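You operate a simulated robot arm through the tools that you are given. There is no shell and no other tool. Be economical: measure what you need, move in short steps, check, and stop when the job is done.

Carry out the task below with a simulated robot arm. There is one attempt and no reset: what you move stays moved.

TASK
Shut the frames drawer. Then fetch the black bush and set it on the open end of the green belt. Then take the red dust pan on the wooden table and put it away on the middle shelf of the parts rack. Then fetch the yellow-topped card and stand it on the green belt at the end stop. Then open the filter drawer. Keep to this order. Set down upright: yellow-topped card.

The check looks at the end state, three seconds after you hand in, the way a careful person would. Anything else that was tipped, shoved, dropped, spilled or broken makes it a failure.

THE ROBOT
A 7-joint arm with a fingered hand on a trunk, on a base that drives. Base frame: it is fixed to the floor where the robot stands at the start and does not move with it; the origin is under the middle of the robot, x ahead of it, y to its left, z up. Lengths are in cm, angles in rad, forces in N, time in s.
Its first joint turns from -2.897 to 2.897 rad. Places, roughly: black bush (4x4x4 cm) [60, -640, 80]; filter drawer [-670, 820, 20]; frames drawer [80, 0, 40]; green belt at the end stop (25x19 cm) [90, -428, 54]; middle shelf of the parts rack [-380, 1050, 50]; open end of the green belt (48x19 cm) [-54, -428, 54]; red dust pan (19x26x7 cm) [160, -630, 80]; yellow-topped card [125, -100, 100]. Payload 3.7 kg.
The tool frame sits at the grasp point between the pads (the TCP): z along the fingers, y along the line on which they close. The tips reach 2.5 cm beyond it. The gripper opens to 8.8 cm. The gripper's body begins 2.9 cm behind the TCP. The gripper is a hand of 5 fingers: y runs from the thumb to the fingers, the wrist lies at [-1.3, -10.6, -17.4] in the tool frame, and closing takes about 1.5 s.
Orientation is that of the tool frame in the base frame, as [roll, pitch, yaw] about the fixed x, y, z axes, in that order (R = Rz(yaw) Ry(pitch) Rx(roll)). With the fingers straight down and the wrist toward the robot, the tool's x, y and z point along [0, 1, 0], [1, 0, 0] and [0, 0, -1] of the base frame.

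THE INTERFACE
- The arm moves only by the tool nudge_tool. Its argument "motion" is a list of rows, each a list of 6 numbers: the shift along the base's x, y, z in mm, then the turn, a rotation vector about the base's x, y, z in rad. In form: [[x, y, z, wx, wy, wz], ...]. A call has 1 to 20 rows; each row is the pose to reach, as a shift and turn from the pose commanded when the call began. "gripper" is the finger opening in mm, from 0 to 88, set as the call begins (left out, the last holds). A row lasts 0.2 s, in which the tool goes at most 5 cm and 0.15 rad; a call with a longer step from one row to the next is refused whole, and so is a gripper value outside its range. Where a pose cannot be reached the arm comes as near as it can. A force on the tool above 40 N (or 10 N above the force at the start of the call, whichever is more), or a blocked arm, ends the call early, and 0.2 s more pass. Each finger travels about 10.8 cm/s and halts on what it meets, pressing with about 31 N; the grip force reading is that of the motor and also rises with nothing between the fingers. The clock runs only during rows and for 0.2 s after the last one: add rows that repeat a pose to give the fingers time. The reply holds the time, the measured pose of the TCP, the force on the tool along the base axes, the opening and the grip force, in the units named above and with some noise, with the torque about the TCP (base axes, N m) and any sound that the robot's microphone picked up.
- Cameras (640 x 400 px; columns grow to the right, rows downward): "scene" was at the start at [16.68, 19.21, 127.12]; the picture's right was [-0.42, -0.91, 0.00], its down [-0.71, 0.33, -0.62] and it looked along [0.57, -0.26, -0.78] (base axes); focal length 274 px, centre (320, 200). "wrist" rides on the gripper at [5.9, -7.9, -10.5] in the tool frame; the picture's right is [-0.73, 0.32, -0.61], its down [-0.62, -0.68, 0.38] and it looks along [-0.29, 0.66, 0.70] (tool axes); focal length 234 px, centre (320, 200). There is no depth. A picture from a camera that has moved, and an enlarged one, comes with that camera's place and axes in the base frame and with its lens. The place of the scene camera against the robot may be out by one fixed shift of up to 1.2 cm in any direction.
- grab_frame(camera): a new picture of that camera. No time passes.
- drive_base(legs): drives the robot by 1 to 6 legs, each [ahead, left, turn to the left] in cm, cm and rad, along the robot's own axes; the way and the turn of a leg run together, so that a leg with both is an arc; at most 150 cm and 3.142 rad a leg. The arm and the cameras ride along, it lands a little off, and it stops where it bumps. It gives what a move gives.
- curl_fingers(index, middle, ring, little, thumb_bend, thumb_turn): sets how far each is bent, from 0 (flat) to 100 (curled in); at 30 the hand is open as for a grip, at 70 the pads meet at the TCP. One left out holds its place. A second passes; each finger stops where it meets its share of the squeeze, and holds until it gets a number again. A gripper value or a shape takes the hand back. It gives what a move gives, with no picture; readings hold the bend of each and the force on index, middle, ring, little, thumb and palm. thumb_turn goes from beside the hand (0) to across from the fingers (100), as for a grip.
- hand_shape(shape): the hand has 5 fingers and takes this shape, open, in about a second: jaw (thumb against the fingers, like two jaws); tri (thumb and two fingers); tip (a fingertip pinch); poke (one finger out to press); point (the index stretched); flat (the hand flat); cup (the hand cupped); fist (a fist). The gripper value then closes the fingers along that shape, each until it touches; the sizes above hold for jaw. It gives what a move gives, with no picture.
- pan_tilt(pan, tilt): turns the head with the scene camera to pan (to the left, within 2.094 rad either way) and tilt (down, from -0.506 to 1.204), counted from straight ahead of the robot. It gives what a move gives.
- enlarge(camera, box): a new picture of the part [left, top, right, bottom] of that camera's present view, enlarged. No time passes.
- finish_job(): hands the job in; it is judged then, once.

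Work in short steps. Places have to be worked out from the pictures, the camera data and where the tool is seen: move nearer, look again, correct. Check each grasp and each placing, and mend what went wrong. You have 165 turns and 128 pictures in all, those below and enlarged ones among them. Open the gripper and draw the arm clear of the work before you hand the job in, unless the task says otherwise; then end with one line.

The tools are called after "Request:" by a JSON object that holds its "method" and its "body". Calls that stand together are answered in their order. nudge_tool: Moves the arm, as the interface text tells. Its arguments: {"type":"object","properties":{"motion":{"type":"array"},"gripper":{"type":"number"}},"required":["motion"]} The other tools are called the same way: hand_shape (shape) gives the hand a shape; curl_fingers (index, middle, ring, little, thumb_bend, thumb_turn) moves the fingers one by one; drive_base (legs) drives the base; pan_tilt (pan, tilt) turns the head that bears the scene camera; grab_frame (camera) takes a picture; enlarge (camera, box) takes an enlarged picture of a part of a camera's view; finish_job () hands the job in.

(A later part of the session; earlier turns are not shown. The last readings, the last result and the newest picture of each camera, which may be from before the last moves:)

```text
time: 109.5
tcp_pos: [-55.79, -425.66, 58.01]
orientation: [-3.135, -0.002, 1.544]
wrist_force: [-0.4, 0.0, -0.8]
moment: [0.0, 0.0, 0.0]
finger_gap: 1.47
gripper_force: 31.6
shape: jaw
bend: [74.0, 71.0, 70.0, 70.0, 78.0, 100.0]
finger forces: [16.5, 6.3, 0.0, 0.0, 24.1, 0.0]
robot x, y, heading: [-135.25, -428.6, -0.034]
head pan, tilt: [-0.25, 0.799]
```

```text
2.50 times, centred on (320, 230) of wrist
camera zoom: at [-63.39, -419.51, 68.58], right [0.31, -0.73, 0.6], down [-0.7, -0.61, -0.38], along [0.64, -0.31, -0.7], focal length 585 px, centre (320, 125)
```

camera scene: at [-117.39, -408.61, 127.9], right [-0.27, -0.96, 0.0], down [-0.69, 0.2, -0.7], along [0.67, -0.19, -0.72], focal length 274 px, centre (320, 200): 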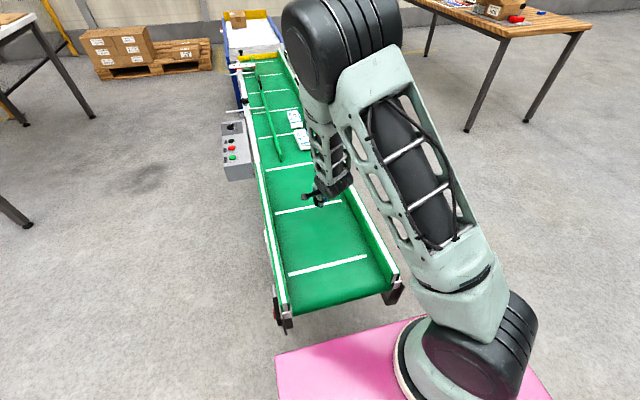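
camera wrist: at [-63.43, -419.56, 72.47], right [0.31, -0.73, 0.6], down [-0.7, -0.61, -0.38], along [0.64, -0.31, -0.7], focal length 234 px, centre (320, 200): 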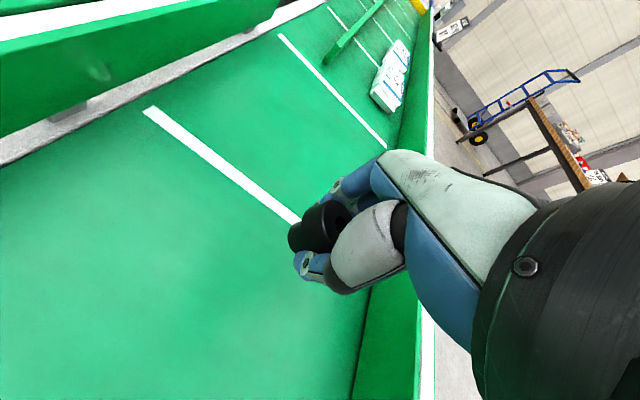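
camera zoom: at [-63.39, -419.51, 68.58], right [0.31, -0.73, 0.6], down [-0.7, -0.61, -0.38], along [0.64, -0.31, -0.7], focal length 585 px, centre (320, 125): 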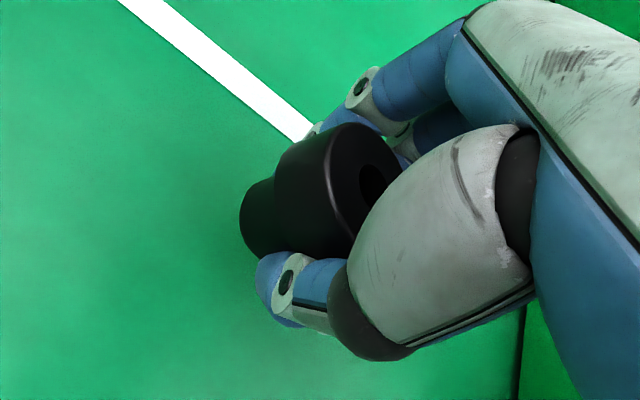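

Still free. I go down by a few more millimetres, stopping on contact.

Request:
{"method": "nudge_tool", "body": {"motion": [[0, 0, -4, 0, 0, 0], [0, 0, -8, 0, 0, 0], [0, 0, -8, 0, 0, 0]]}}

Request:
{"method": "nudge_tool", "body": {"motion": [[0, 0, -3, 0, 0, 0], [0, 0, -6, 0, 0, 0], [0, 0, -6, 0, 0, 0]]}}

```text
time: 110.3
tcp_pos: [-55.82, -425.55, 57.24]
orientation: [-3.134, 0.001, 1.544]
wrist_force: [0.4, -0.9, -0.3]
moment: [0.01, 0.06, -0.01]
finger_gap: 1.45
gripper_force: 30.8
shape: jaw
bend: [74.0, 71.0, 70.0, 70.0, 78.0, 100.0]
finger forces: [16.5, 6.2, 0.0, 0.0, 24.2, 0.0]
robot x, y, heading: [-135.52, -428.5, -0.026]
head pan, tilt: [-0.25, 0.799]
```

```text
time: 111.1
tcp_pos: [-55.82, -425.63, 56.42]
orientation: [-3.131, 0.0, 1.545]
wrist_force: [0.4, -0.6, -0.2]
moment: [-0.01, 0.0, -0.02]
finger_gap: 1.46
gripper_force: 30.7
shape: jaw
bend: [74.0, 71.0, 70.0, 70.0, 78.0, 100.0]
finger forces: [16.7, 6.0, 0.0, 0.1, 24.1, 0.0]
robot x, y, heading: [-135.19, -428.7, -0.028]
head pan, tilt: [-0.25, 0.799]
```

Request:
{"method": "nudge_tool", "body": {"motion": [[0, 0, -3, 0, 0, 0], [0, 0, -6, 0, 0, 0], [0, 0, -6, 0, 0, 0]]}}

Request:
{"method": "enlarge", "body": {"camera": "wrist", "box": [240, 150, 400, 310]}}

```text
time: 111.9
tcp_pos: [-55.83, -425.61, 55.96]
orientation: [-3.137, 0.001, 1.545]
wrist_force: [1.4, -0.8, 11.5]
moment: [0.07, -0.17, 0.01]
finger_gap: 1.52
gripper_force: 31.3
shape: jaw
bend: [75.0, 71.0, 70.0, 70.0, 78.0, 100.0]
finger forces: [31.3, 5.8, 0.0, 0.0, 24.3, 0.0]
robot x, y, heading: [-135.62, -428.24, -0.027]
head pan, tilt: [-0.25, 0.799]
```

```text
2.50 times, centred on (320, 230) of wrist
camera zoom: at [-63.42, -419.55, 66.54], right [0.31, -0.73, 0.6], down [-0.7, -0.6, -0.38], along [0.65, -0.31, -0.7], focal length 585 px, centre (320, 125)
```

zoom: 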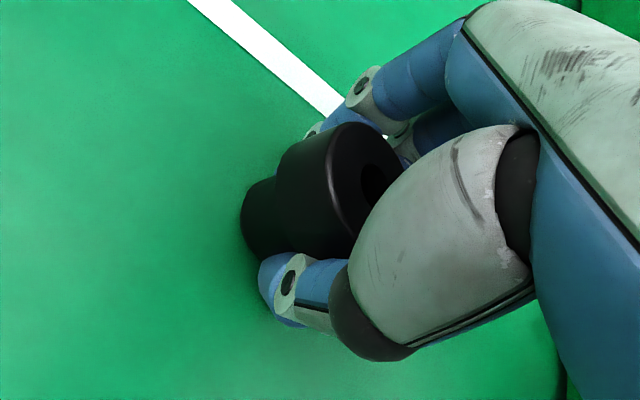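

Contact at 11 N. I ease 2 mm up and open.

Request:
{"method": "nudge_tool", "body": {"motion": [[0, 0, 3, 0, 0, 0], [0, 0, 3, 0, 0, 0], [0, 0, 3, 0, 0, 0]]}}

Request:
{"method": "nudge_tool", "body": {"motion": [[0, 0, 0, 0, 0, 0], [0, 0, 0, 0, 0, 0], [0, 0, 0, 0, 0, 0], [0, 0, 0, 0, 0, 0], [0, 0, 0, 0, 0, 0]], "gripper": 75}}

Request:
{"method": "grab_frame", "body": {"camera": "wrist"}}

```text
time: 112.7
tcp_pos: [-55.87, -425.7, 56.19]
orientation: [-3.133, -0.002, 1.544]
wrist_force: [-0.3, 0.0, -0.3]
moment: [0.01, 0.0, -0.02]
finger_gap: 1.49
gripper_force: 31.4
shape: jaw
bend: [74.0, 71.0, 70.0, 70.0, 78.0, 100.0]
finger forces: [16.6, 6.3, 0.0, 0.0, 23.7, 0.0]
robot x, y, heading: [-135.34, -428.63, -0.028]
head pan, tilt: [-0.25, 0.799]
```

```text
time: 113.9
tcp_pos: [-55.83, -425.68, 56.25]
orientation: [-3.135, -0.001, 1.545]
wrist_force: [0.2, -0.1, -0.5]
moment: [-0.01, 0.03, -0.02]
finger_gap: 7.51
gripper_force: 0.0
shape: jaw
bend: [28.0, 33.0, 31.0, 32.0, 43.0, 99.0]
finger forces: [0.0, 0.0, 0.1, 0.0, 0.0, 0.1]
robot x, y, heading: [-135.82, -428.62, -0.031]
head pan, tilt: [-0.25, 0.799]
```

```text
94 pictures are left
camera wrist: at [-63.44, -419.57, 66.78], right [0.31, -0.73, 0.6], down [-0.7, -0.61, -0.38], along [0.64, -0.31, -0.7], focal length 234 px, centre (320, 200)
```

wrist: 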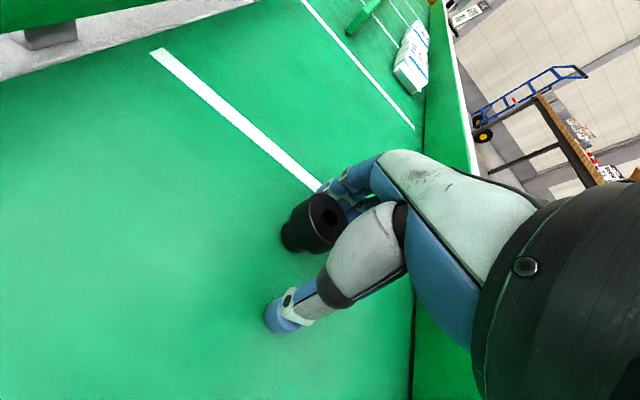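

The bush stands upright, close to the fingers. I shift 8 mm to free them and rise straight up.

Request:
{"method": "nudge_tool", "body": {"motion": [[8, 0, 0, 0, 0, 0], [8, 0, 30, 0, 0, 0], [8, 0, 70, 0, 0, 0], [8, 0, 120, 0, 0, 0], [8, 0, 170, 0, 0, 0], [8, 0, 220, 0, 0, 0], [8, 0, 270, 0, 0, 0], [8, 0, 320, 0, 0, 0], [8, 0, 320, 0, 0, 0]]}}

Request:
{"method": "grab_frame", "body": {"camera": "wrist"}}

```text
time: 115.9
tcp_pos: [-55.32, -425.57, 88.3]
orientation: [-3.132, 0.0, 1.545]
wrist_force: [0.5, -0.1, 0.2]
moment: [0.02, -0.01, -0.05]
finger_gap: 7.47
gripper_force: 0.1
shape: jaw
bend: [28.0, 33.0, 31.0, 32.0, 43.0, 99.0]
finger forces: [0.0, 0.0, 0.0, 0.0, 0.0, 0.0]
robot x, y, heading: [-135.67, -428.27, -0.026]
head pan, tilt: [-0.25, 0.799]
```

```text
93 pictures are left
camera wrist: at [-62.81, -419.44, 98.96], right [0.31, -0.73, 0.6], down [-0.7, -0.61, -0.38], along [0.64, -0.31, -0.7], focal length 234 px, centre (320, 200)
```

wrist: 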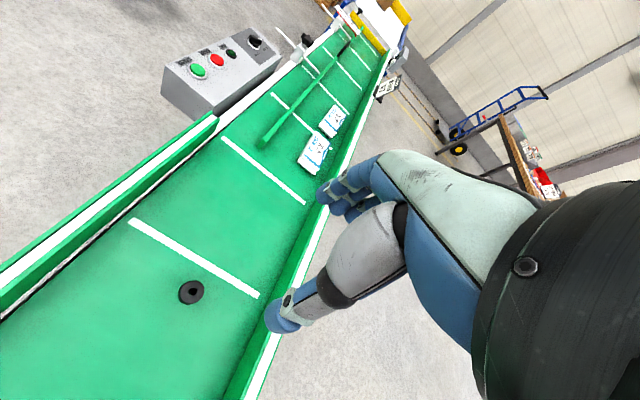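

The bush stands upright on the open end. Next the dust pan at about (170,-630) on the wooden table; I'll approach from the table's south side, raising the arm first.

Request:
{"method": "nudge_tool", "body": {"motion": [[0, 0, 50, 0, 0, 0], [0, 0, 100, 0, 0, 0], [0, 0, 150, 0, 0, 0], [0, 0, 150, 0, 0, 0]], "gripper": 88}}

Request:
{"method": "drive_base", "body": {"legs": [[0, -150, 0.013], [0, -150, 0.013], [100, -8, 0]]}}

Request:
{"method": "pan_tilt", "body": {"pan": -0.1, "tilt": 0.3}}

Request:
{"method": "grab_frame", "body": {"camera": "scene"}}

```text
time: 116.9
tcp_pos: [-55.16, -425.57, 103.25]
orientation: [-3.135, 0.001, 1.543]
wrist_force: [-0.5, -0.7, -0.3]
moment: [0.01, -0.02, -0.01]
finger_gap: 8.78
gripper_force: 0.1
shape: jaw
bend: [30.0, 30.0, 30.0, 30.0, 30.0, 98.0]
finger forces: [0.0, 0.0, 0.0, 0.0, 0.0, 0.0]
robot x, y, heading: [-135.74, -428.75, -0.024]
head pan, tilt: [-0.25, 0.799]
```

```text
time: 136.1
tcp_pos: [49.4, -721.77, 103.13]
orientation: [-3.133, 0.0, 1.607]
wrist_force: [0.1, 0.0, -0.7]
moment: [-0.04, 0.0, 0.04]
finger_gap: 8.76
gripper_force: 0.0
shape: jaw
bend: [30.0, 30.0, 30.0, 30.0, 30.0, 98.0]
finger forces: [0.0, 0.0, 0.1, 0.1, 0.0, 0.1]
robot x, y, heading: [-30.72, -729.78, 0.039]
head pan, tilt: [-0.25, 0.799]
```

```text
time: 137.1
tcp_pos: [49.41, -721.87, 103.13]
orientation: [-3.133, 0.0, 1.609]
wrist_force: [0.2, 0.5, 0.4]
moment: [-0.06, -0.02, -0.01]
finger_gap: 8.76
gripper_force: 0.1
shape: jaw
bend: [30.0, 30.0, 30.0, 30.0, 30.0, 98.0]
finger forces: [0.0, 0.0, 0.0, 0.0, 0.0, 0.0]
robot x, y, heading: [-30.89, -729.64, 0.035]
head pan, tilt: [-0.099, 0.3]
```

```text
92 pictures are left
camera scene: at [-12.35, -707.72, 132.32], right [-0.06, -1.0, 0.0], down [-0.3, 0.02, -0.95], along [0.95, -0.06, -0.3], focal length 274 px, centre (320, 200)
```

scene: 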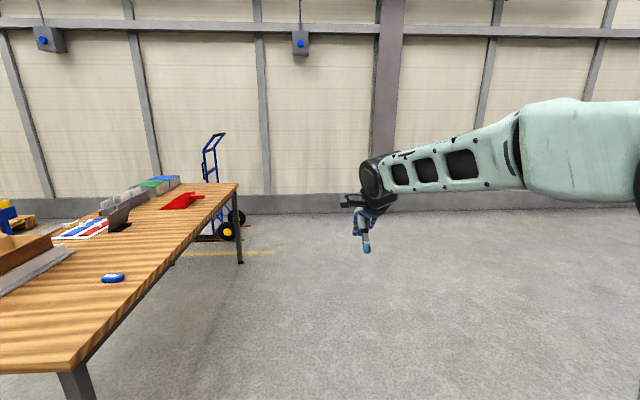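

The lane south of the table is clear. I turn to face the table (+y) and strafe along it to the dust pan.

Request:
{"method": "drive_base", "body": {"legs": [[0, 0, 1.535], [0, -100, 0], [0, -90, 0]]}}

Request:
{"method": "pan_tilt", "body": {"pan": -0.1, "tilt": 0.7}}

Request:
{"method": "grab_frame", "body": {"camera": "scene"}}

Request:
{"method": "grab_frame", "body": {"camera": "wrist"}}

```text
time: 150.2
tcp_pos: [157.45, -657.67, 103.17]
orientation: [-3.135, 0.001, 3.094]
wrist_force: [0.6, -0.2, -0.7]
moment: [-0.01, 0.04, 0.01]
finger_gap: 8.77
gripper_force: 0.1
shape: jaw
bend: [30.0, 30.0, 30.0, 30.0, 30.0, 98.0]
finger forces: [0.0, 0.0, 0.0, 0.1, 0.0, 0.1]
robot x, y, heading: [158.27, -738.23, 1.523]
head pan, tilt: [-0.099, 0.3]
```

```text
time: 151.1
tcp_pos: [157.49, -657.65, 103.27]
orientation: [-3.135, 0.0, 3.093]
wrist_force: [-0.1, 0.0, -0.3]
moment: [-0.02, 0.01, 0.0]
finger_gap: 8.75
gripper_force: 0.1
shape: jaw
bend: [30.0, 30.0, 30.0, 30.0, 30.0, 98.0]
finger forces: [0.1, 0.0, 0.1, 0.0, 0.0, 0.1]
robot x, y, heading: [158.45, -738.16, 1.524]
head pan, tilt: [-0.099, 0.7]
```

```text
91 pictures are left
camera scene: at [137.47, -718.8, 128.72], right [0.99, -0.15, 0.0], down [-0.1, -0.64, -0.77], along [0.11, 0.76, -0.64], focal length 274 px, centre (320, 200)
```

scene: 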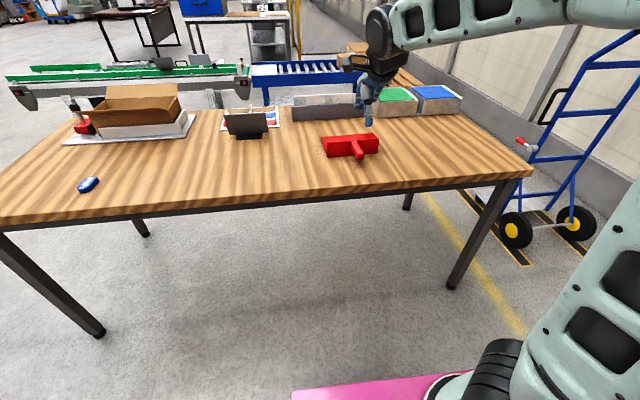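

```text
90 pictures are left
camera wrist: at [151.21, -665.25, 113.8], right [0.74, 0.29, 0.6], down [0.59, -0.71, -0.38], along [0.32, 0.64, -0.7], focal length 234 px, centre (320, 200)
```

wrist: 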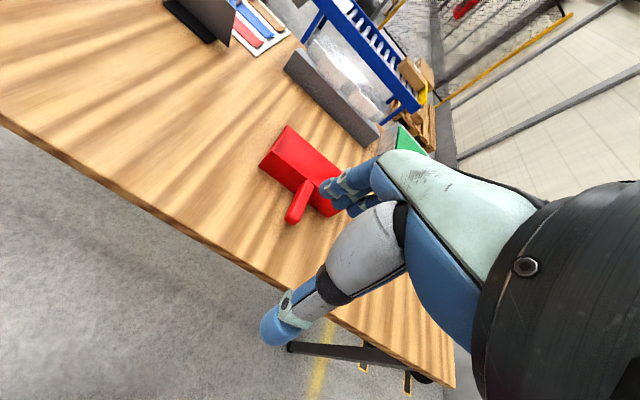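

The pan's back wall and handle face me; handle runs roughly from (162,-633) to (163,-642). I zoom in for its shape.

Request:
{"method": "enlarge", "body": {"camera": "wrist", "box": [230, 100, 380, 240]}}

Request:
{"method": "enlarge", "body": {"camera": "scene", "box": [300, 110, 400, 180]}}

```text
2.86 times, centred on (305, 170) of wrist
camera zoom: at [151.21, -665.25, 113.8], right [0.74, 0.29, 0.6], down [0.59, -0.71, -0.38], along [0.32, 0.64, -0.7], focal length 669 px, centre (363, 286)
```

zoom: 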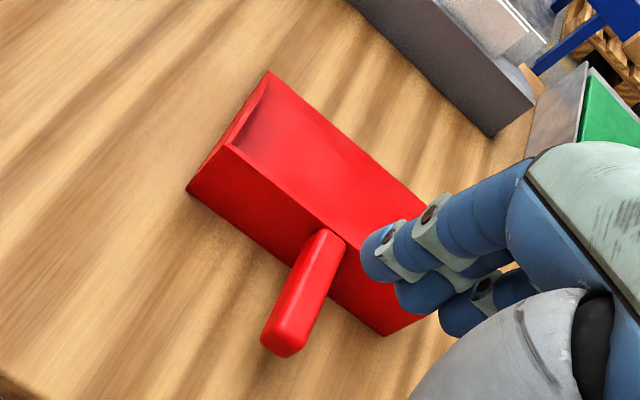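

```text
5.71 times, centred on (350, 145) of scene
camera zoom: at [137.47, -718.8, 128.72], right [0.99, -0.15, 0.0], down [-0.1, -0.64, -0.77], along [0.11, 0.76, -0.64], focal length 1566 px, centre (149, 514)
```

zoom: 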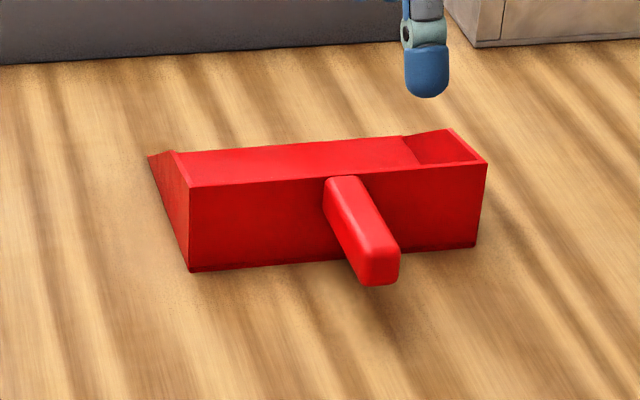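

Using the accurate wrist camera and table plane, the back wall is at y≈-633.4 (x 153–172), the handle centred on x≈162, z≈80–82, ending near y≈-643. I move closer, then turn the hand 90° so it closes across the handle.

Request:
{"method": "drive_base", "body": {"legs": [[15, 0, 0]]}}

Request:
{"method": "nudge_tool", "body": {"motion": [[0, 0, 0, 0, 0, -0.14], [0, 0, 0, 0, 0, -0.28], [0, 0, 0, 0, 0, -0.42], [0, 0, 0, 0, 0, -0.56], [0, 0, 0, 0, 0, -0.7], [0, 0, 0, 0, 0, -0.84], [0, 0, 0, 0, 0, -0.98], [0, 0, 0, 0, 0, -1.12], [0, 0, 0, 0, 0, -1.26], [0, 0, 0, 0, 0, -1.4], [0, 0, 0, 0, 0, -1.52], [0, 0, 0, 0, 0, -1.52]]}}

Request:
{"method": "grab_frame", "body": {"camera": "wrist"}}

```text
time: 152.4
tcp_pos: [158.2, -642.77, 103.34]
orientation: [-3.134, 0.0, 3.089]
wrist_force: [0.7, 0.1, -0.1]
moment: [0.01, 0.0, 0.03]
finger_gap: 8.77
gripper_force: 0.1
shape: jaw
bend: [30.0, 30.0, 30.0, 30.0, 30.0, 98.0]
finger forces: [0.0, 0.0, 0.1, 0.0, 0.0, 0.1]
robot x, y, heading: [159.28, -723.44, 1.514]
head pan, tilt: [-0.099, 0.7]
```

```text
time: 155.0
tcp_pos: [158.14, -642.7, 103.21]
orientation: [-3.134, 0.0, 1.568]
wrist_force: [-0.1, -0.4, 0.2]
moment: [-0.01, 0.01, 0.01]
finger_gap: 8.77
gripper_force: 0.1
shape: jaw
bend: [30.0, 30.0, 30.0, 30.0, 30.0, 98.0]
finger forces: [0.0, 0.1, 0.1, 0.0, 0.0, 0.0]
robot x, y, heading: [159.25, -723.35, 1.519]
head pan, tilt: [-0.099, 0.7]
```

```text
87 pictures are left
camera wrist: at [150.45, -636.84, 113.81], right [0.33, -0.73, 0.6], down [-0.68, -0.62, -0.38], along [0.65, -0.29, -0.7], focal length 234 px, centre (320, 200)
```

wrist: 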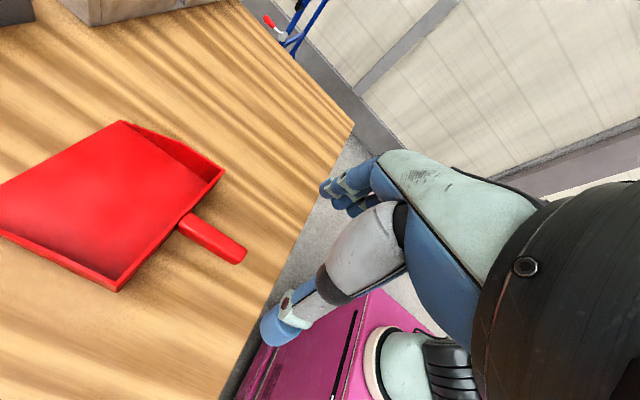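

Handle: x≈162.6, y from -634.5 to -643, z≈81. I tilt the fingers forward by 0.45 rad (helps later under a shelf) and come above the handle.

Request:
{"method": "nudge_tool", "body": {"motion": [[15, 8, -10, 0.13, 0, 0], [30, 15, -30, 0.26, 0, 0], [44, 22, -60, 0.39, 0, 0], [44, 22, -90, 0.45, 0, 0], [44, 22, -110, 0.45, 0, 0], [44, 22, -110, 0.45, 0, 0]]}}

Request:
{"method": "grab_frame", "body": {"camera": "wrist"}}

Request:
{"method": "grab_frame", "body": {"camera": "scene"}}

```text
time: 156.4
tcp_pos: [162.63, -640.59, 92.2]
orientation: [-3.134, -0.451, 1.572]
wrist_force: [-0.1, 1.1, -0.3]
moment: [0.03, 0.01, 0.01]
finger_gap: 8.76
gripper_force: 0.0
shape: jaw
bend: [30.0, 30.0, 30.0, 30.0, 30.0, 98.0]
finger forces: [0.0, 0.0, 0.0, 0.1, 0.1, 0.0]
robot x, y, heading: [158.71, -723.03, 1.516]
head pan, tilt: [-0.099, 0.7]
```

```text
86 pictures are left
camera wrist: at [154.86, -639.94, 104.24], right [0.33, -0.92, 0.23], down [-0.68, -0.4, -0.61], along [0.65, 0.04, -0.76], focal length 234 px, centre (320, 200)
```

wrist: 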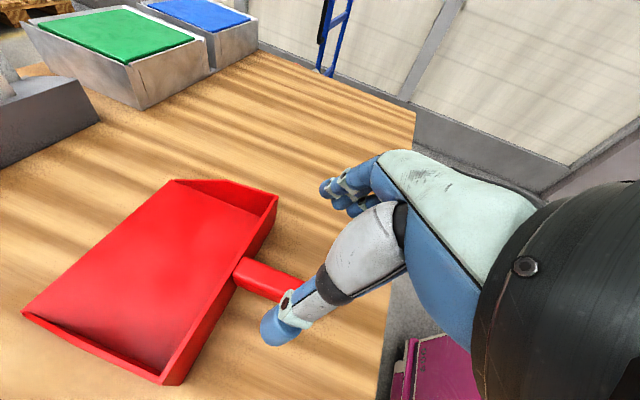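

```text
85 pictures are left
camera scene: at [138.25, -703.8, 128.72], right [0.99, -0.15, 0.0], down [-0.1, -0.64, -0.76], along [0.11, 0.76, -0.64], focal length 274 px, centre (320, 200)
```

scene: 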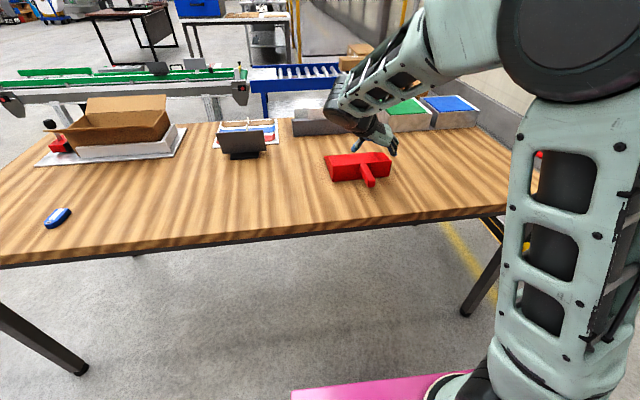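

Handle axis again computes to x≈162.7. I lower to z≈81 straddling the handle.

Request:
{"method": "nudge_tool", "body": {"motion": [[0, 0, -40, 0, 0, 0], [0, 0, -80, 0, 0, 0], [0, 0, -105, 0, 0, 0], [0, 0, -112, 0, 0, 0], [0, 0, -112, 0, 0, 0]]}}

Request:
{"method": "grab_frame", "body": {"camera": "wrist"}}

Request:
{"method": "enlarge", "body": {"camera": "scene", "box": [300, 110, 420, 200]}}

```text
time: 157.6
tcp_pos: [162.49, -640.49, 81.16]
orientation: [-3.134, -0.451, 1.57]
wrist_force: [-0.8, -0.6, 0.1]
moment: [0.02, -0.03, 0.01]
finger_gap: 8.76
gripper_force: 0.0
shape: jaw
bend: [30.0, 30.0, 30.0, 30.0, 30.0, 98.0]
finger forces: [0.1, 0.0, 0.0, 0.0, 0.0, 0.1]
robot x, y, heading: [159.05, -723.37, 1.521]
head pan, tilt: [-0.099, 0.7]
```

```text
84 pictures are left
camera wrist: at [154.78, -639.81, 93.21], right [0.33, -0.92, 0.23], down [-0.68, -0.4, -0.61], along [0.65, 0.04, -0.76], focal length 234 px, centre (320, 200)
```

wrist: 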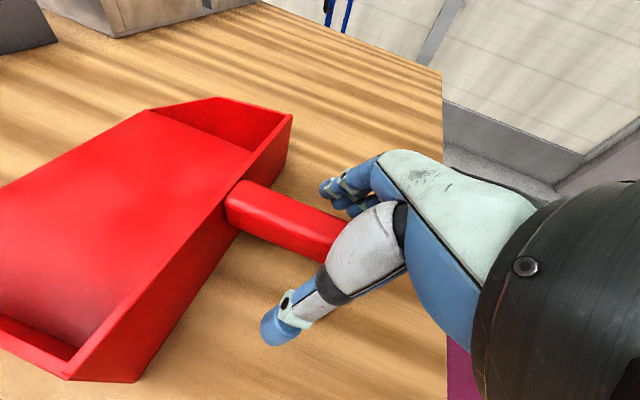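

```text
4.44 times, centred on (360, 155) of scene
camera zoom: at [138.25, -703.8, 128.72], right [0.99, -0.15, 0.0], down [-0.1, -0.64, -0.76], along [0.11, 0.76, -0.64], focal length 1218 px, centre (142, 400)
```

zoom: 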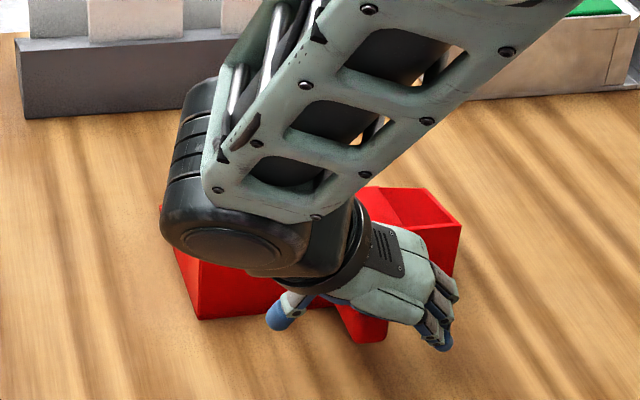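

The handle runs through the open hand. I shift 1 cm toward the pan and close fully.

Request:
{"method": "nudge_tool", "body": {"motion": [[0, 10, 0, 0, 0, 0], [0, 10, 0, 0, 0, 0]]}}

Request:
{"method": "nudge_tool", "body": {"motion": [[0, 0, 0, 0, 0, 0], [0, 0, 0, 0, 0, 0], [0, 0, 0, 0, 0, 0], [0, 0, 0, 0, 0, 0], [0, 0, 0, 0, 0, 0], [0, 0, 0, 0, 0, 0], [0, 0, 0, 0, 0, 0], [0, 0, 0, 0, 0, 0]], "gripper": 0}}

Request:
{"method": "grab_frame", "body": {"camera": "wrist"}}

```text
time: 158.2
tcp_pos: [162.54, -639.59, 81.03]
orientation: [-3.134, -0.45, 1.57]
wrist_force: [0.4, 0.1, -0.9]
moment: [-0.01, -0.01, -0.01]
finger_gap: 8.79
gripper_force: 0.1
shape: jaw
bend: [30.0, 30.0, 30.0, 30.0, 30.0, 98.0]
finger forces: [0.0, 0.1, 0.1, 0.0, 0.0, 0.0]
robot x, y, heading: [159.41, -723.24, 1.52]
head pan, tilt: [-0.099, 0.7]
```

```text
time: 160.0
tcp_pos: [162.61, -639.59, 81.06]
orientation: [-3.134, -0.45, 1.572]
wrist_force: [-0.9, -0.4, -0.5]
moment: [-0.06, -0.02, 0.02]
finger_gap: 1.15
gripper_force: 30.7
shape: jaw
bend: [74.0, 71.0, 70.0, 70.0, 85.0, 100.0]
finger forces: [9.9, 0.1, 2.5, 0.1, 13.2, 2.7]
robot x, y, heading: [159.08, -723.31, 1.52]
head pan, tilt: [-0.099, 0.7]
```

```text
82 pictures are left
camera wrist: at [154.82, -638.86, 93.16], right [0.33, -0.92, 0.23], down [-0.68, -0.4, -0.61], along [0.65, 0.04, -0.76], focal length 234 px, centre (320, 200)
```

wrist: 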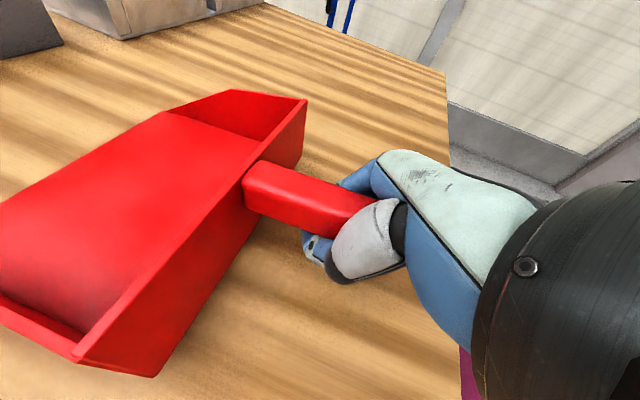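

The fingers closed underneath the handle, with it lying up against the palm. I reopen, rise 1.2 cm and re-grip so the pads press its sides.

Request:
{"method": "nudge_tool", "body": {"motion": [[0, 0, 0, 0, 0, 0], [0, 0, 0, 0, 0, 0], [0, 0, 0, 0, 0, 0], [0, 0, 0, 0, 0, 0], [0, 0, 6, 0, 0, 0], [0, 0, 12, 0, 0, 0], [0, 0, 12, 0, 0, 0]], "gripper": 88}}

Request:
{"method": "nudge_tool", "body": {"motion": [[0, 0, 0, 0, 0, 0], [0, 0, 0, 0, 0, 0], [0, 0, 0, 0, 0, 0], [0, 0, 0, 0, 0, 0], [0, 0, 0, 0, 0, 0], [0, 0, 0, 0, 0, 0], [0, 0, 0, 0, 0, 0], [0, 0, 0, 0, 0, 0]], "gripper": 0}}

Request:
{"method": "grab_frame", "body": {"camera": "wrist"}}

```text
time: 161.6
tcp_pos: [162.61, -639.6, 82.4]
orientation: [-3.135, -0.448, 1.573]
wrist_force: [0.3, 1.0, 0.5]
moment: [-0.01, -0.01, 0.03]
finger_gap: 8.74
gripper_force: 0.1
shape: jaw
bend: [30.0, 30.0, 30.0, 30.0, 30.0, 98.0]
finger forces: [0.0, 0.1, 0.1, 0.1, 0.1, 0.1]
robot x, y, heading: [159.06, -723.2, 1.522]
head pan, tilt: [-0.099, 0.7]
```

```text
time: 163.4
tcp_pos: [162.61, -639.56, 82.33]
orientation: [-3.135, -0.451, 1.571]
wrist_force: [-0.4, 0.1, -0.3]
moment: [0.02, -0.11, 0.05]
finger_gap: 1.82
gripper_force: 31.0
shape: jaw
bend: [73.0, 59.0, 59.0, 71.0, 74.0, 100.0]
finger forces: [15.3, 7.7, 3.3, 1.7, 28.4, 0.1]
robot x, y, heading: [159.16, -723.21, 1.522]
head pan, tilt: [-0.099, 0.7]
```

```text
81 pictures are left
camera wrist: at [154.86, -638.89, 94.39], right [0.33, -0.92, 0.23], down [-0.68, -0.4, -0.61], along [0.65, 0.04, -0.76], focal length 234 px, centre (320, 200)
```

wrist: 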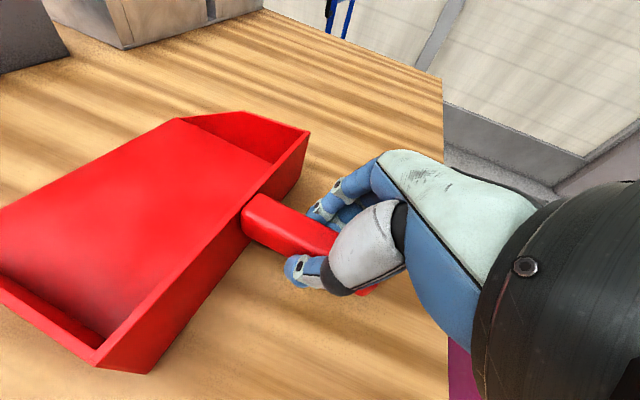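

Now the thumb (28 N) and all four fingers press on the handle's sides. I lift slowly and check.

Request:
{"method": "nudge_tool", "body": {"motion": [[0, 0, 10, 0, 0, 0], [0, 0, 25, 0, 0, 0], [0, 0, 45, 0, 0, 0], [0, 0, 70, 0, 0, 0], [0, 0, 100, 0, 0, 0], [0, 0, 130, 0, 0, 0], [0, 0, 130, 0, 0, 0]]}}

Request:
{"method": "grab_frame", "body": {"camera": "wrist"}}

Request:
{"method": "grab_frame", "body": {"camera": "scene"}}

```text
time: 165.0
tcp_pos: [162.66, -639.65, 95.41]
orientation: [-3.132, -0.451, 1.571]
wrist_force: [-0.1, 0.0, -2.6]
moment: [-0.12, 0.06, -0.01]
finger_gap: 1.73
gripper_force: 30.8
shape: jaw
bend: [73.0, 60.0, 62.0, 71.0, 75.0, 99.0]
finger forces: [17.9, 7.4, 3.3, 0.0, 28.4, 0.0]
robot x, y, heading: [159.33, -723.31, 1.52]
head pan, tilt: [-0.099, 0.7]
```

```text
80 pictures are left
camera wrist: at [154.91, -638.93, 107.48], right [0.33, -0.92, 0.23], down [-0.68, -0.4, -0.61], along [0.65, 0.04, -0.76], focal length 234 px, centre (320, 200)
```

wrist: 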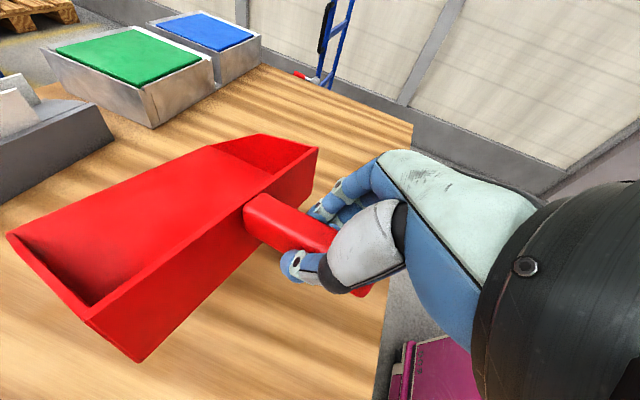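

```text
79 pictures are left
camera scene: at [138.25, -703.79, 128.72], right [0.99, -0.15, 0.0], down [-0.1, -0.64, -0.76], along [0.11, 0.76, -0.64], focal length 274 px, centre (320, 200)
```

scene: 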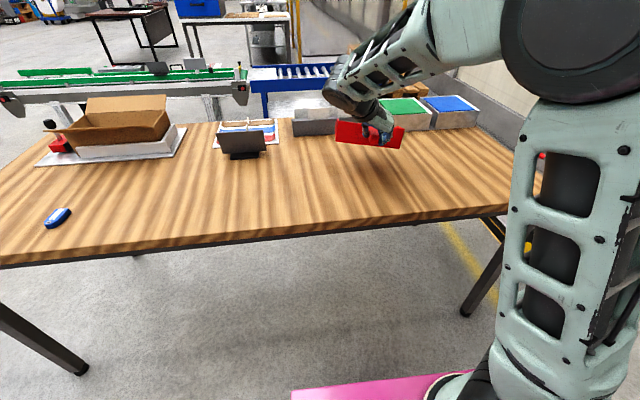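

The pan is held (~0.26 kg). I back clear of the table and strafe west to an open lane at x≈-250, keeping heading north.

Request:
{"method": "drive_base", "body": {"legs": [[-45, 0, 0.05], [0, 150, 0], [0, 150, 0], [0, 110, 0]]}}

Request:
{"method": "pan_tilt", "body": {"pan": 0.0, "tilt": 0.3}}

Request:
{"method": "grab_frame", "body": {"camera": "scene"}}

Request:
{"method": "grab_frame", "body": {"camera": "wrist"}}

```text
time: 186.9
tcp_pos: [-253.1, -688.4, 95.4]
orientation: [-3.135, -0.451, 1.646]
wrist_force: [0.0, -0.1, -2.2]
moment: [-0.15, 0.02, 0.0]
finger_gap: 1.76
gripper_force: 31.1
shape: jaw
bend: [73.0, 60.0, 62.0, 71.0, 75.0, 99.0]
finger forces: [17.9, 7.5, 3.2, 0.0, 28.4, 0.0]
robot x, y, heading: [-250.38, -771.77, 1.597]
head pan, tilt: [-0.099, 0.7]
```

```text
time: 187.8
tcp_pos: [-252.94, -688.23, 95.41]
orientation: [-3.134, -0.45, 1.644]
wrist_force: [0.0, -0.1, -2.1]
moment: [-0.17, 0.01, -0.03]
finger_gap: 1.76
gripper_force: 31.1
shape: jaw
bend: [73.0, 60.0, 62.0, 71.0, 75.0, 99.0]
finger forces: [17.9, 7.5, 3.2, 0.0, 28.4, 0.1]
robot x, y, heading: [-250.18, -772.05, 1.597]
head pan, tilt: [0.0, 0.3]
```

```text
78 pictures are left
camera scene: at [-273.62, -753.25, 132.32], right [1.0, 0.02, 0.0], down [0.01, -0.3, -0.95], along [-0.02, 0.95, -0.3], focal length 274 px, centre (320, 200)
```

scene: 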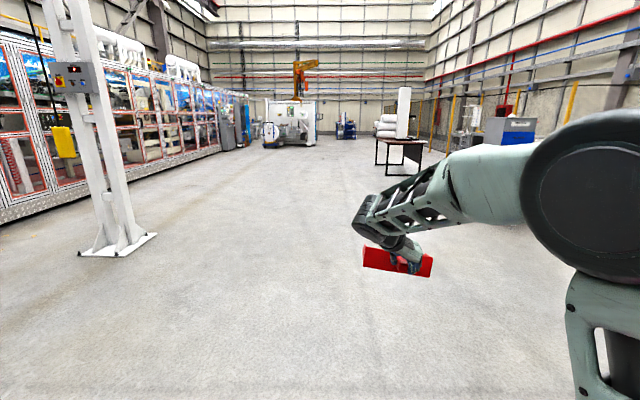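

```text
77 pictures are left
camera wrist: at [-260.92, -688.21, 107.45], right [0.39, -0.89, 0.23], down [-0.65, -0.45, -0.61], along [0.65, 0.09, -0.76], focal length 234 px, centre (320, 200)
```

wrist: 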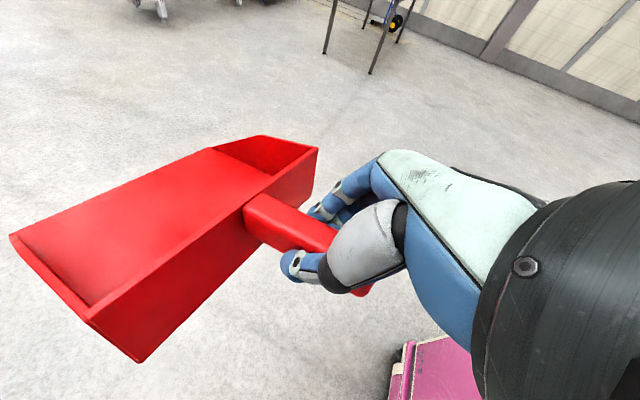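

Lane north is clear (desk's west edge at x≈-133). I drive nine metres up.

Request:
{"method": "drive_base", "body": {"legs": [[150, 0, -0.026], [150, 0, 0], [150, 0, 0], [150, 0, 0], [150, 0, 0], [150, 0, 0]]}}

Request:
{"method": "grab_frame", "body": {"camera": "scene"}}

```text
time: 230.5
tcp_pos: [-234.72, 213.38, 95.31]
orientation: [-3.132, -0.45, 1.58]
wrist_force: [-1.0, -0.3, -1.8]
moment: [-0.1, 0.05, -0.01]
finger_gap: 1.78
gripper_force: 31.0
shape: jaw
bend: [73.0, 60.0, 62.0, 71.0, 75.0, 99.0]
finger forces: [18.0, 7.4, 3.1, 0.1, 28.3, 0.1]
robot x, y, heading: [-237.45, 129.44, 1.53]
head pan, tilt: [0.0, 0.3]
```

```text
76 pictures are left
camera scene: at [-259.33, 149.89, 132.33], right [1.0, -0.04, 0.0], down [-0.01, -0.3, -0.96], along [0.04, 0.95, -0.3], focal length 274 px, centre (320, 200)
```

scene: 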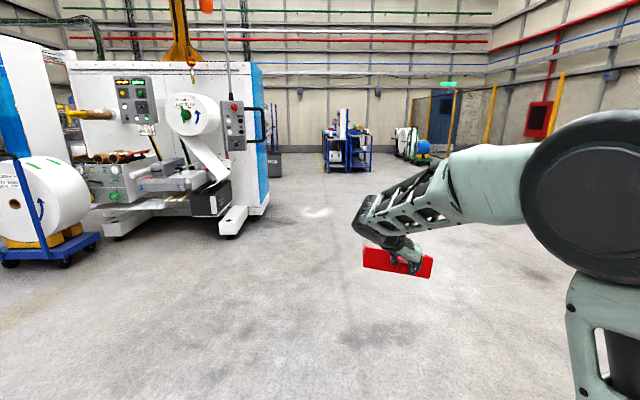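

The parts rack should be hidden behind the white machine. I go 3 m further, keeping clear of the machine's corner at about (-350,434).

Request:
{"method": "drive_base", "body": {"legs": [[150, 0, 0.04], [150, 0, 0], [100, 0, 0]]}}

Request:
{"method": "pan_tilt", "body": {"pan": 0.35, "tilt": 0.25}}

Request:
{"method": "grab_frame", "body": {"camera": "scene"}}

```text
time: 249.8
tcp_pos: [-236.72, 616.06, 95.38]
orientation: [-3.134, -0.451, 1.632]
wrist_force: [-0.2, 0.1, -2.1]
moment: [-0.12, 0.01, 0.0]
finger_gap: 1.76
gripper_force: 30.6
shape: jaw
bend: [73.0, 60.0, 72.0, 71.0, 75.0, 99.0]
finger forces: [17.8, 7.8, 2.7, 0.1, 28.6, 0.0]
robot x, y, heading: [-234.7, 532.64, 1.582]
head pan, tilt: [0.0, 0.3]
```

```text
time: 250.7
tcp_pos: [-236.76, 616.21, 95.3]
orientation: [-3.134, -0.451, 1.633]
wrist_force: [-0.6, 0.7, -1.9]
moment: [-0.12, 0.03, 0.02]
finger_gap: 1.79
gripper_force: 30.8
shape: jaw
bend: [73.0, 60.0, 72.0, 71.0, 75.0, 99.0]
finger forces: [17.7, 7.8, 2.7, 0.1, 28.5, 0.1]
robot x, y, heading: [-234.93, 532.64, 1.577]
head pan, tilt: [0.351, 0.25]
```

```text
75 pictures are left
camera scene: at [-261.19, 550.92, 132.8], right [0.94, 0.35, 0.0], down [0.09, -0.23, -0.97], along [-0.34, 0.91, -0.25], focal length 274 px, centre (320, 200)
```

scene: 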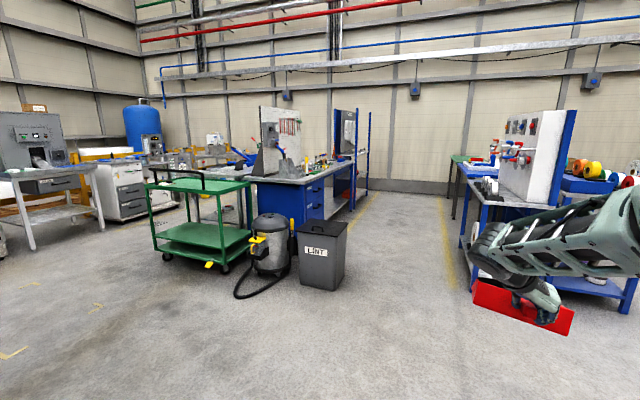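

The rack seems to be the blue-framed one at the end of the blue bench, facing the aisle (x≈-345…-224). I zoom in on it.

Request:
{"method": "enlarge", "body": {"camera": "scene", "box": [240, 90, 400, 230]}}

```text
2.86 times, centred on (320, 160) of scene
camera zoom: at [-261.19, 550.92, 132.8], right [0.94, 0.35, 0.0], down [0.09, -0.23, -0.97], along [-0.34, 0.91, -0.25], focal length 783 px, centre (320, 314)
```

zoom: 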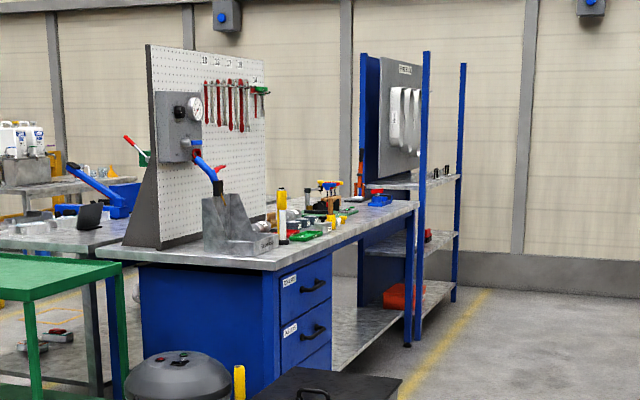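

The rack's front posts appear at x≈-363, y≈997–1113; the aisle is ~144 cm wide. I retract the arm (and raise it) so that I can turn in front of the rack.

Request:
{"method": "nudge_tool", "body": {"motion": [[0, -40, 20, 0, 0, 0], [0, -80, 40, 0, 0, 0], [0, -120, 60, 0, 0, 0], [0, -160, 80, 0, 0, 0], [0, -200, 100, 0, 0, 0], [0, -240, 120, 0, 0, 0], [0, -280, 120, 0, 0, 0], [0, -300, 120, 0, 0, 0], [0, -300, 120, 0, 0, 0]]}}

Request:
{"method": "pan_tilt", "body": {"pan": -0.2, "tilt": 0.35}}

Request:
{"method": "grab_frame", "body": {"camera": "scene"}}

```text
time: 252.7
tcp_pos: [-236.57, 586.11, 107.32]
orientation: [-3.134, -0.449, 1.63]
wrist_force: [0.5, -0.1, -1.3]
moment: [-0.11, -0.01, 0.04]
finger_gap: 1.8
gripper_force: 30.9
shape: jaw
bend: [73.0, 60.0, 71.0, 71.0, 75.0, 98.0]
finger forces: [17.6, 9.6, 1.8, 0.0, 28.4, 0.1]
robot x, y, heading: [-234.84, 532.42, 1.581]
head pan, tilt: [0.351, 0.25]
```

```text
time: 253.6
tcp_pos: [-236.61, 586.04, 107.26]
orientation: [-3.133, -0.452, 1.631]
wrist_force: [-0.3, 0.4, -1.7]
moment: [-0.11, 0.02, 0.02]
finger_gap: 1.79
gripper_force: 30.9
shape: jaw
bend: [73.0, 60.0, 71.0, 71.0, 75.0, 98.0]
finger forces: [17.5, 9.8, 1.7, 0.1, 28.3, 0.1]
robot x, y, heading: [-235.12, 532.54, 1.583]
head pan, tilt: [-0.201, 0.351]
```

```text
73 pictures are left
camera scene: at [-256.14, 551.32, 131.86], right [0.98, -0.19, 0.0], down [-0.07, -0.34, -0.94], along [0.18, 0.92, -0.34], focal length 274 px, centre (320, 200)
```

scene: 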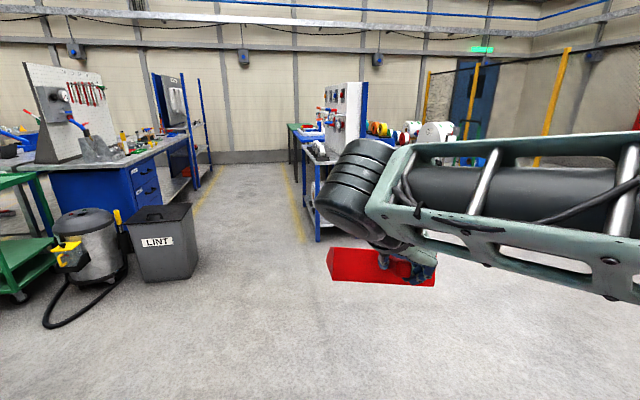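

The arm folds in to 53 cm. The passage between the LINT bin (x<-317) and right bench (x>-215) is centred on x≈-266; I drive up it to the rack.

Request:
{"method": "drive_base", "body": {"legs": [[110, 32, -0.01], [150, 0, 0], [130, 0, 0]]}}

Request:
{"method": "pan_tilt", "body": {"pan": 0.6, "tilt": 0.45}}

Request:
{"method": "grab_frame", "body": {"camera": "scene"}}

```text
time: 272.6
tcp_pos: [-269.2, 976.16, 107.37]
orientation: [-3.133, -0.451, 1.621]
wrist_force: [1.3, -0.6, -2.6]
moment: [-0.11, 0.03, 0.03]
finger_gap: 1.77
gripper_force: 30.9
shape: jaw
bend: [73.0, 60.0, 71.0, 71.0, 75.0, 98.0]
finger forces: [17.6, 9.7, 1.5, 0.1, 28.2, 0.0]
robot x, y, heading: [-268.12, 922.3, 1.566]
head pan, tilt: [-0.201, 0.351]
```

```text
time: 273.8
tcp_pos: [-269.11, 976.22, 107.29]
orientation: [-3.134, -0.452, 1.622]
wrist_force: [-0.5, -0.2, -1.5]
moment: [-0.14, -0.03, -0.01]
finger_gap: 1.79
gripper_force: 30.9
shape: jaw
bend: [73.0, 60.0, 71.0, 71.0, 75.0, 98.0]
finger forces: [17.5, 9.6, 1.5, 0.1, 28.3, 0.0]
robot x, y, heading: [-268.04, 922.52, 1.571]
head pan, tilt: [0.6, 0.45]
```

```text
72 pictures are left
camera scene: at [-296.08, 940.04, 130.94], right [0.83, 0.56, 0.0], down [0.25, -0.36, -0.9], along [-0.51, 0.74, -0.44], focal length 274 px, centre (320, 200)
```

scene: 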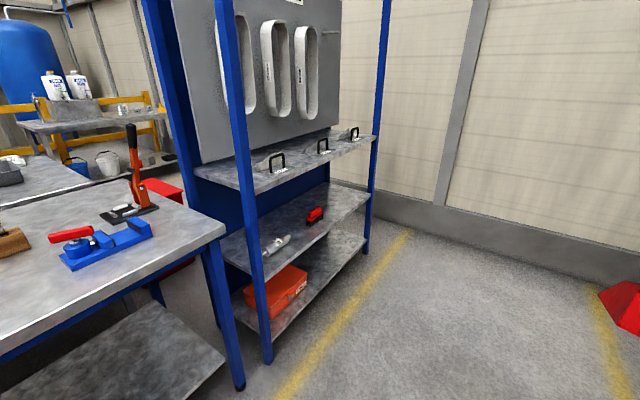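

The rack's middle shelf holds a white tool and a red item; the free part seems to be toward its far (north) end. I zoom in.

Request:
{"method": "enlarge", "body": {"camera": "scene", "box": [220, 110, 400, 300]}}

```text
2.11 times, centred on (310, 205) of scene
camera zoom: at [-296.08, 940.04, 130.94], right [0.83, 0.56, 0.0], down [0.25, -0.36, -0.9], along [-0.51, 0.74, -0.44], focal length 577 px, centre (341, 190)
```

zoom: 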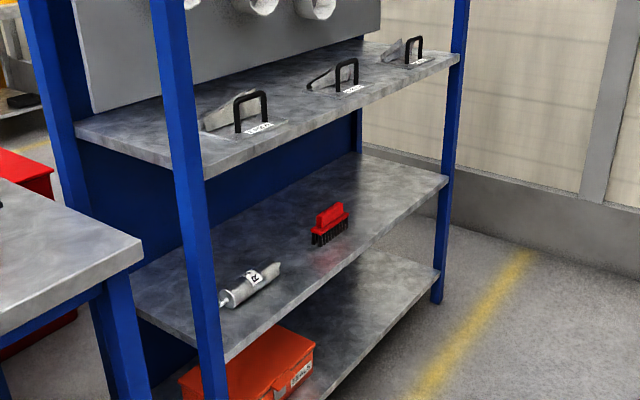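

Middle shelf z≈49.5, top shelf z≈89.5, x from -365 to -400; brush occupies y 1043–1059, so the free bay is around y≈1081. I drive on to y≈1082, turn west with the arm folded, and look.

Request:
{"method": "drive_base", "body": {"legs": [[80, 0, 0], [79, 0, 0], [0, 0, 1.571]]}}

Request:
{"method": "pan_tilt", "body": {"pan": -0.15, "tilt": 0.6}}

Request:
{"method": "grab_frame", "body": {"camera": "scene"}}

Request:
{"method": "grab_frame", "body": {"camera": "wrist"}}

```text
time: 285.6
tcp_pos: [-321.83, 1081.53, 107.34]
orientation: [-3.133, -0.451, -3.115]
wrist_force: [0.3, 0.6, -2.3]
moment: [0.02, -0.1, 0.01]
finger_gap: 1.8
gripper_force: 31.1
shape: jaw
bend: [73.0, 59.0, 71.0, 71.0, 75.0, 98.0]
finger forces: [17.6, 9.7, 0.7, 0.1, 28.0, 0.0]
robot x, y, heading: [-268.22, 1080.93, 3.116]
head pan, tilt: [0.6, 0.45]
```

```text
time: 286.8
tcp_pos: [-321.83, 1081.54, 107.26]
orientation: [-3.132, -0.449, -3.117]
wrist_force: [-0.8, -0.5, -1.6]
moment: [-0.03, -0.12, 0.0]
finger_gap: 1.76
gripper_force: 30.3
shape: jaw
bend: [73.0, 59.0, 71.0, 71.0, 75.0, 98.0]
finger forces: [17.7, 9.7, 0.8, 0.0, 28.1, 0.0]
robot x, y, heading: [-268.24, 1081.09, 3.118]
head pan, tilt: [-0.15, 0.6]
```

```text
70 pictures are left
camera scene: at [-287.68, 1060.29, 129.58], right [0.17, 0.98, 0.0], down [0.56, -0.1, -0.83], along [-0.81, 0.14, -0.56], focal length 274 px, centre (320, 200)
```

scene: 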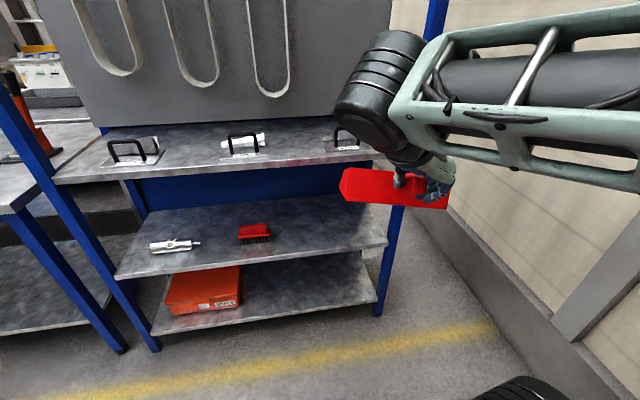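

```text
69 pictures are left
camera wrist: at [-322.28, 1073.74, 119.41], right [0.91, 0.35, 0.23], down [0.41, -0.67, -0.61], along [-0.06, 0.65, -0.76], focal length 234 px, centre (320, 200)
```

wrist: 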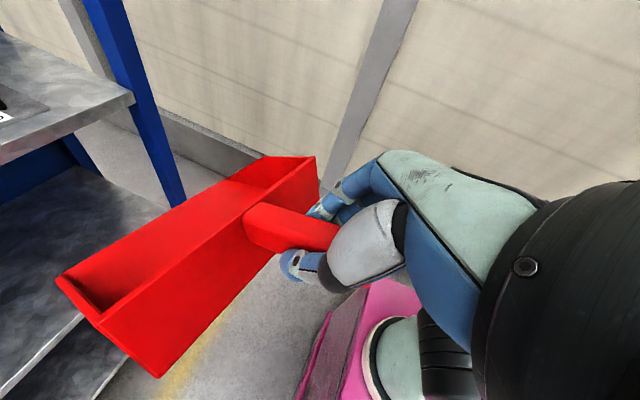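

The pan has drooped in the grip: about 19° nose-down and ~10° rolled right-side-low. I counter-rotate the hand by those angles here in the clear, which also leans the hand more outward for the shelf.

Request:
{"method": "nudge_tool", "body": {"motion": [[0, 0, 0, 0.05, 0.1, 0], [0, 0, 0, 0.1, 0.2, 0], [0, 0, 0, 0.15, 0.3, 0], [0, 0, 0, 0.17, 0.33, 0], [0, 0, 0, 0.17, 0.33, 0]]}}

Request:
{"method": "grab_frame", "body": {"camera": "wrist"}}

Request:
{"method": "enlarge", "body": {"camera": "scene", "box": [300, 100, 480, 240]}}

```text
time: 287.9
tcp_pos: [-321.88, 1081.46, 107.39]
orientation: [2.904, -0.764, -2.975]
wrist_force: [0.4, 0.3, -1.7]
moment: [-0.03, -0.17, 0.0]
finger_gap: 1.77
gripper_force: 31.2
shape: jaw
bend: [73.0, 59.0, 71.0, 71.0, 75.0, 98.0]
finger forces: [17.5, 10.0, 0.6, 0.0, 27.9, 0.0]
robot x, y, heading: [-268.25, 1081.36, 3.122]
head pan, tilt: [-0.15, 0.6]
```

```text
68 pictures are left
camera wrist: at [-318.58, 1071.86, 117.46], right [0.94, 0.33, -0.02], down [0.18, -0.55, -0.82], along [-0.28, 0.77, -0.58], focal length 234 px, centre (320, 200)
```

wrist: 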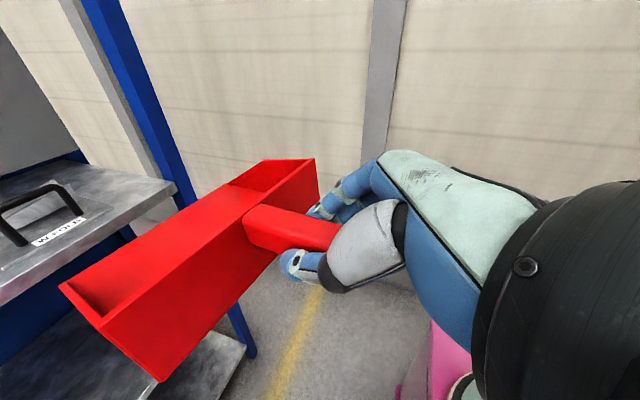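

```text
2.86 times, centred on (390, 170) of scene
camera zoom: at [-287.68, 1060.3, 129.58], right [0.18, 0.98, 0.0], down [0.56, -0.1, -0.83], along [-0.81, 0.14, -0.56], focal length 783 px, centre (120, 286)
```

zoom: 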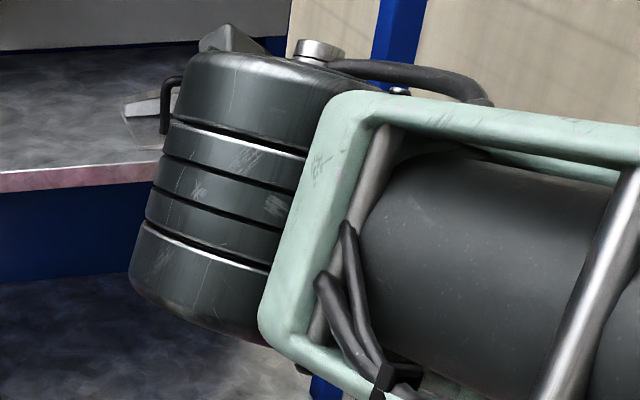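

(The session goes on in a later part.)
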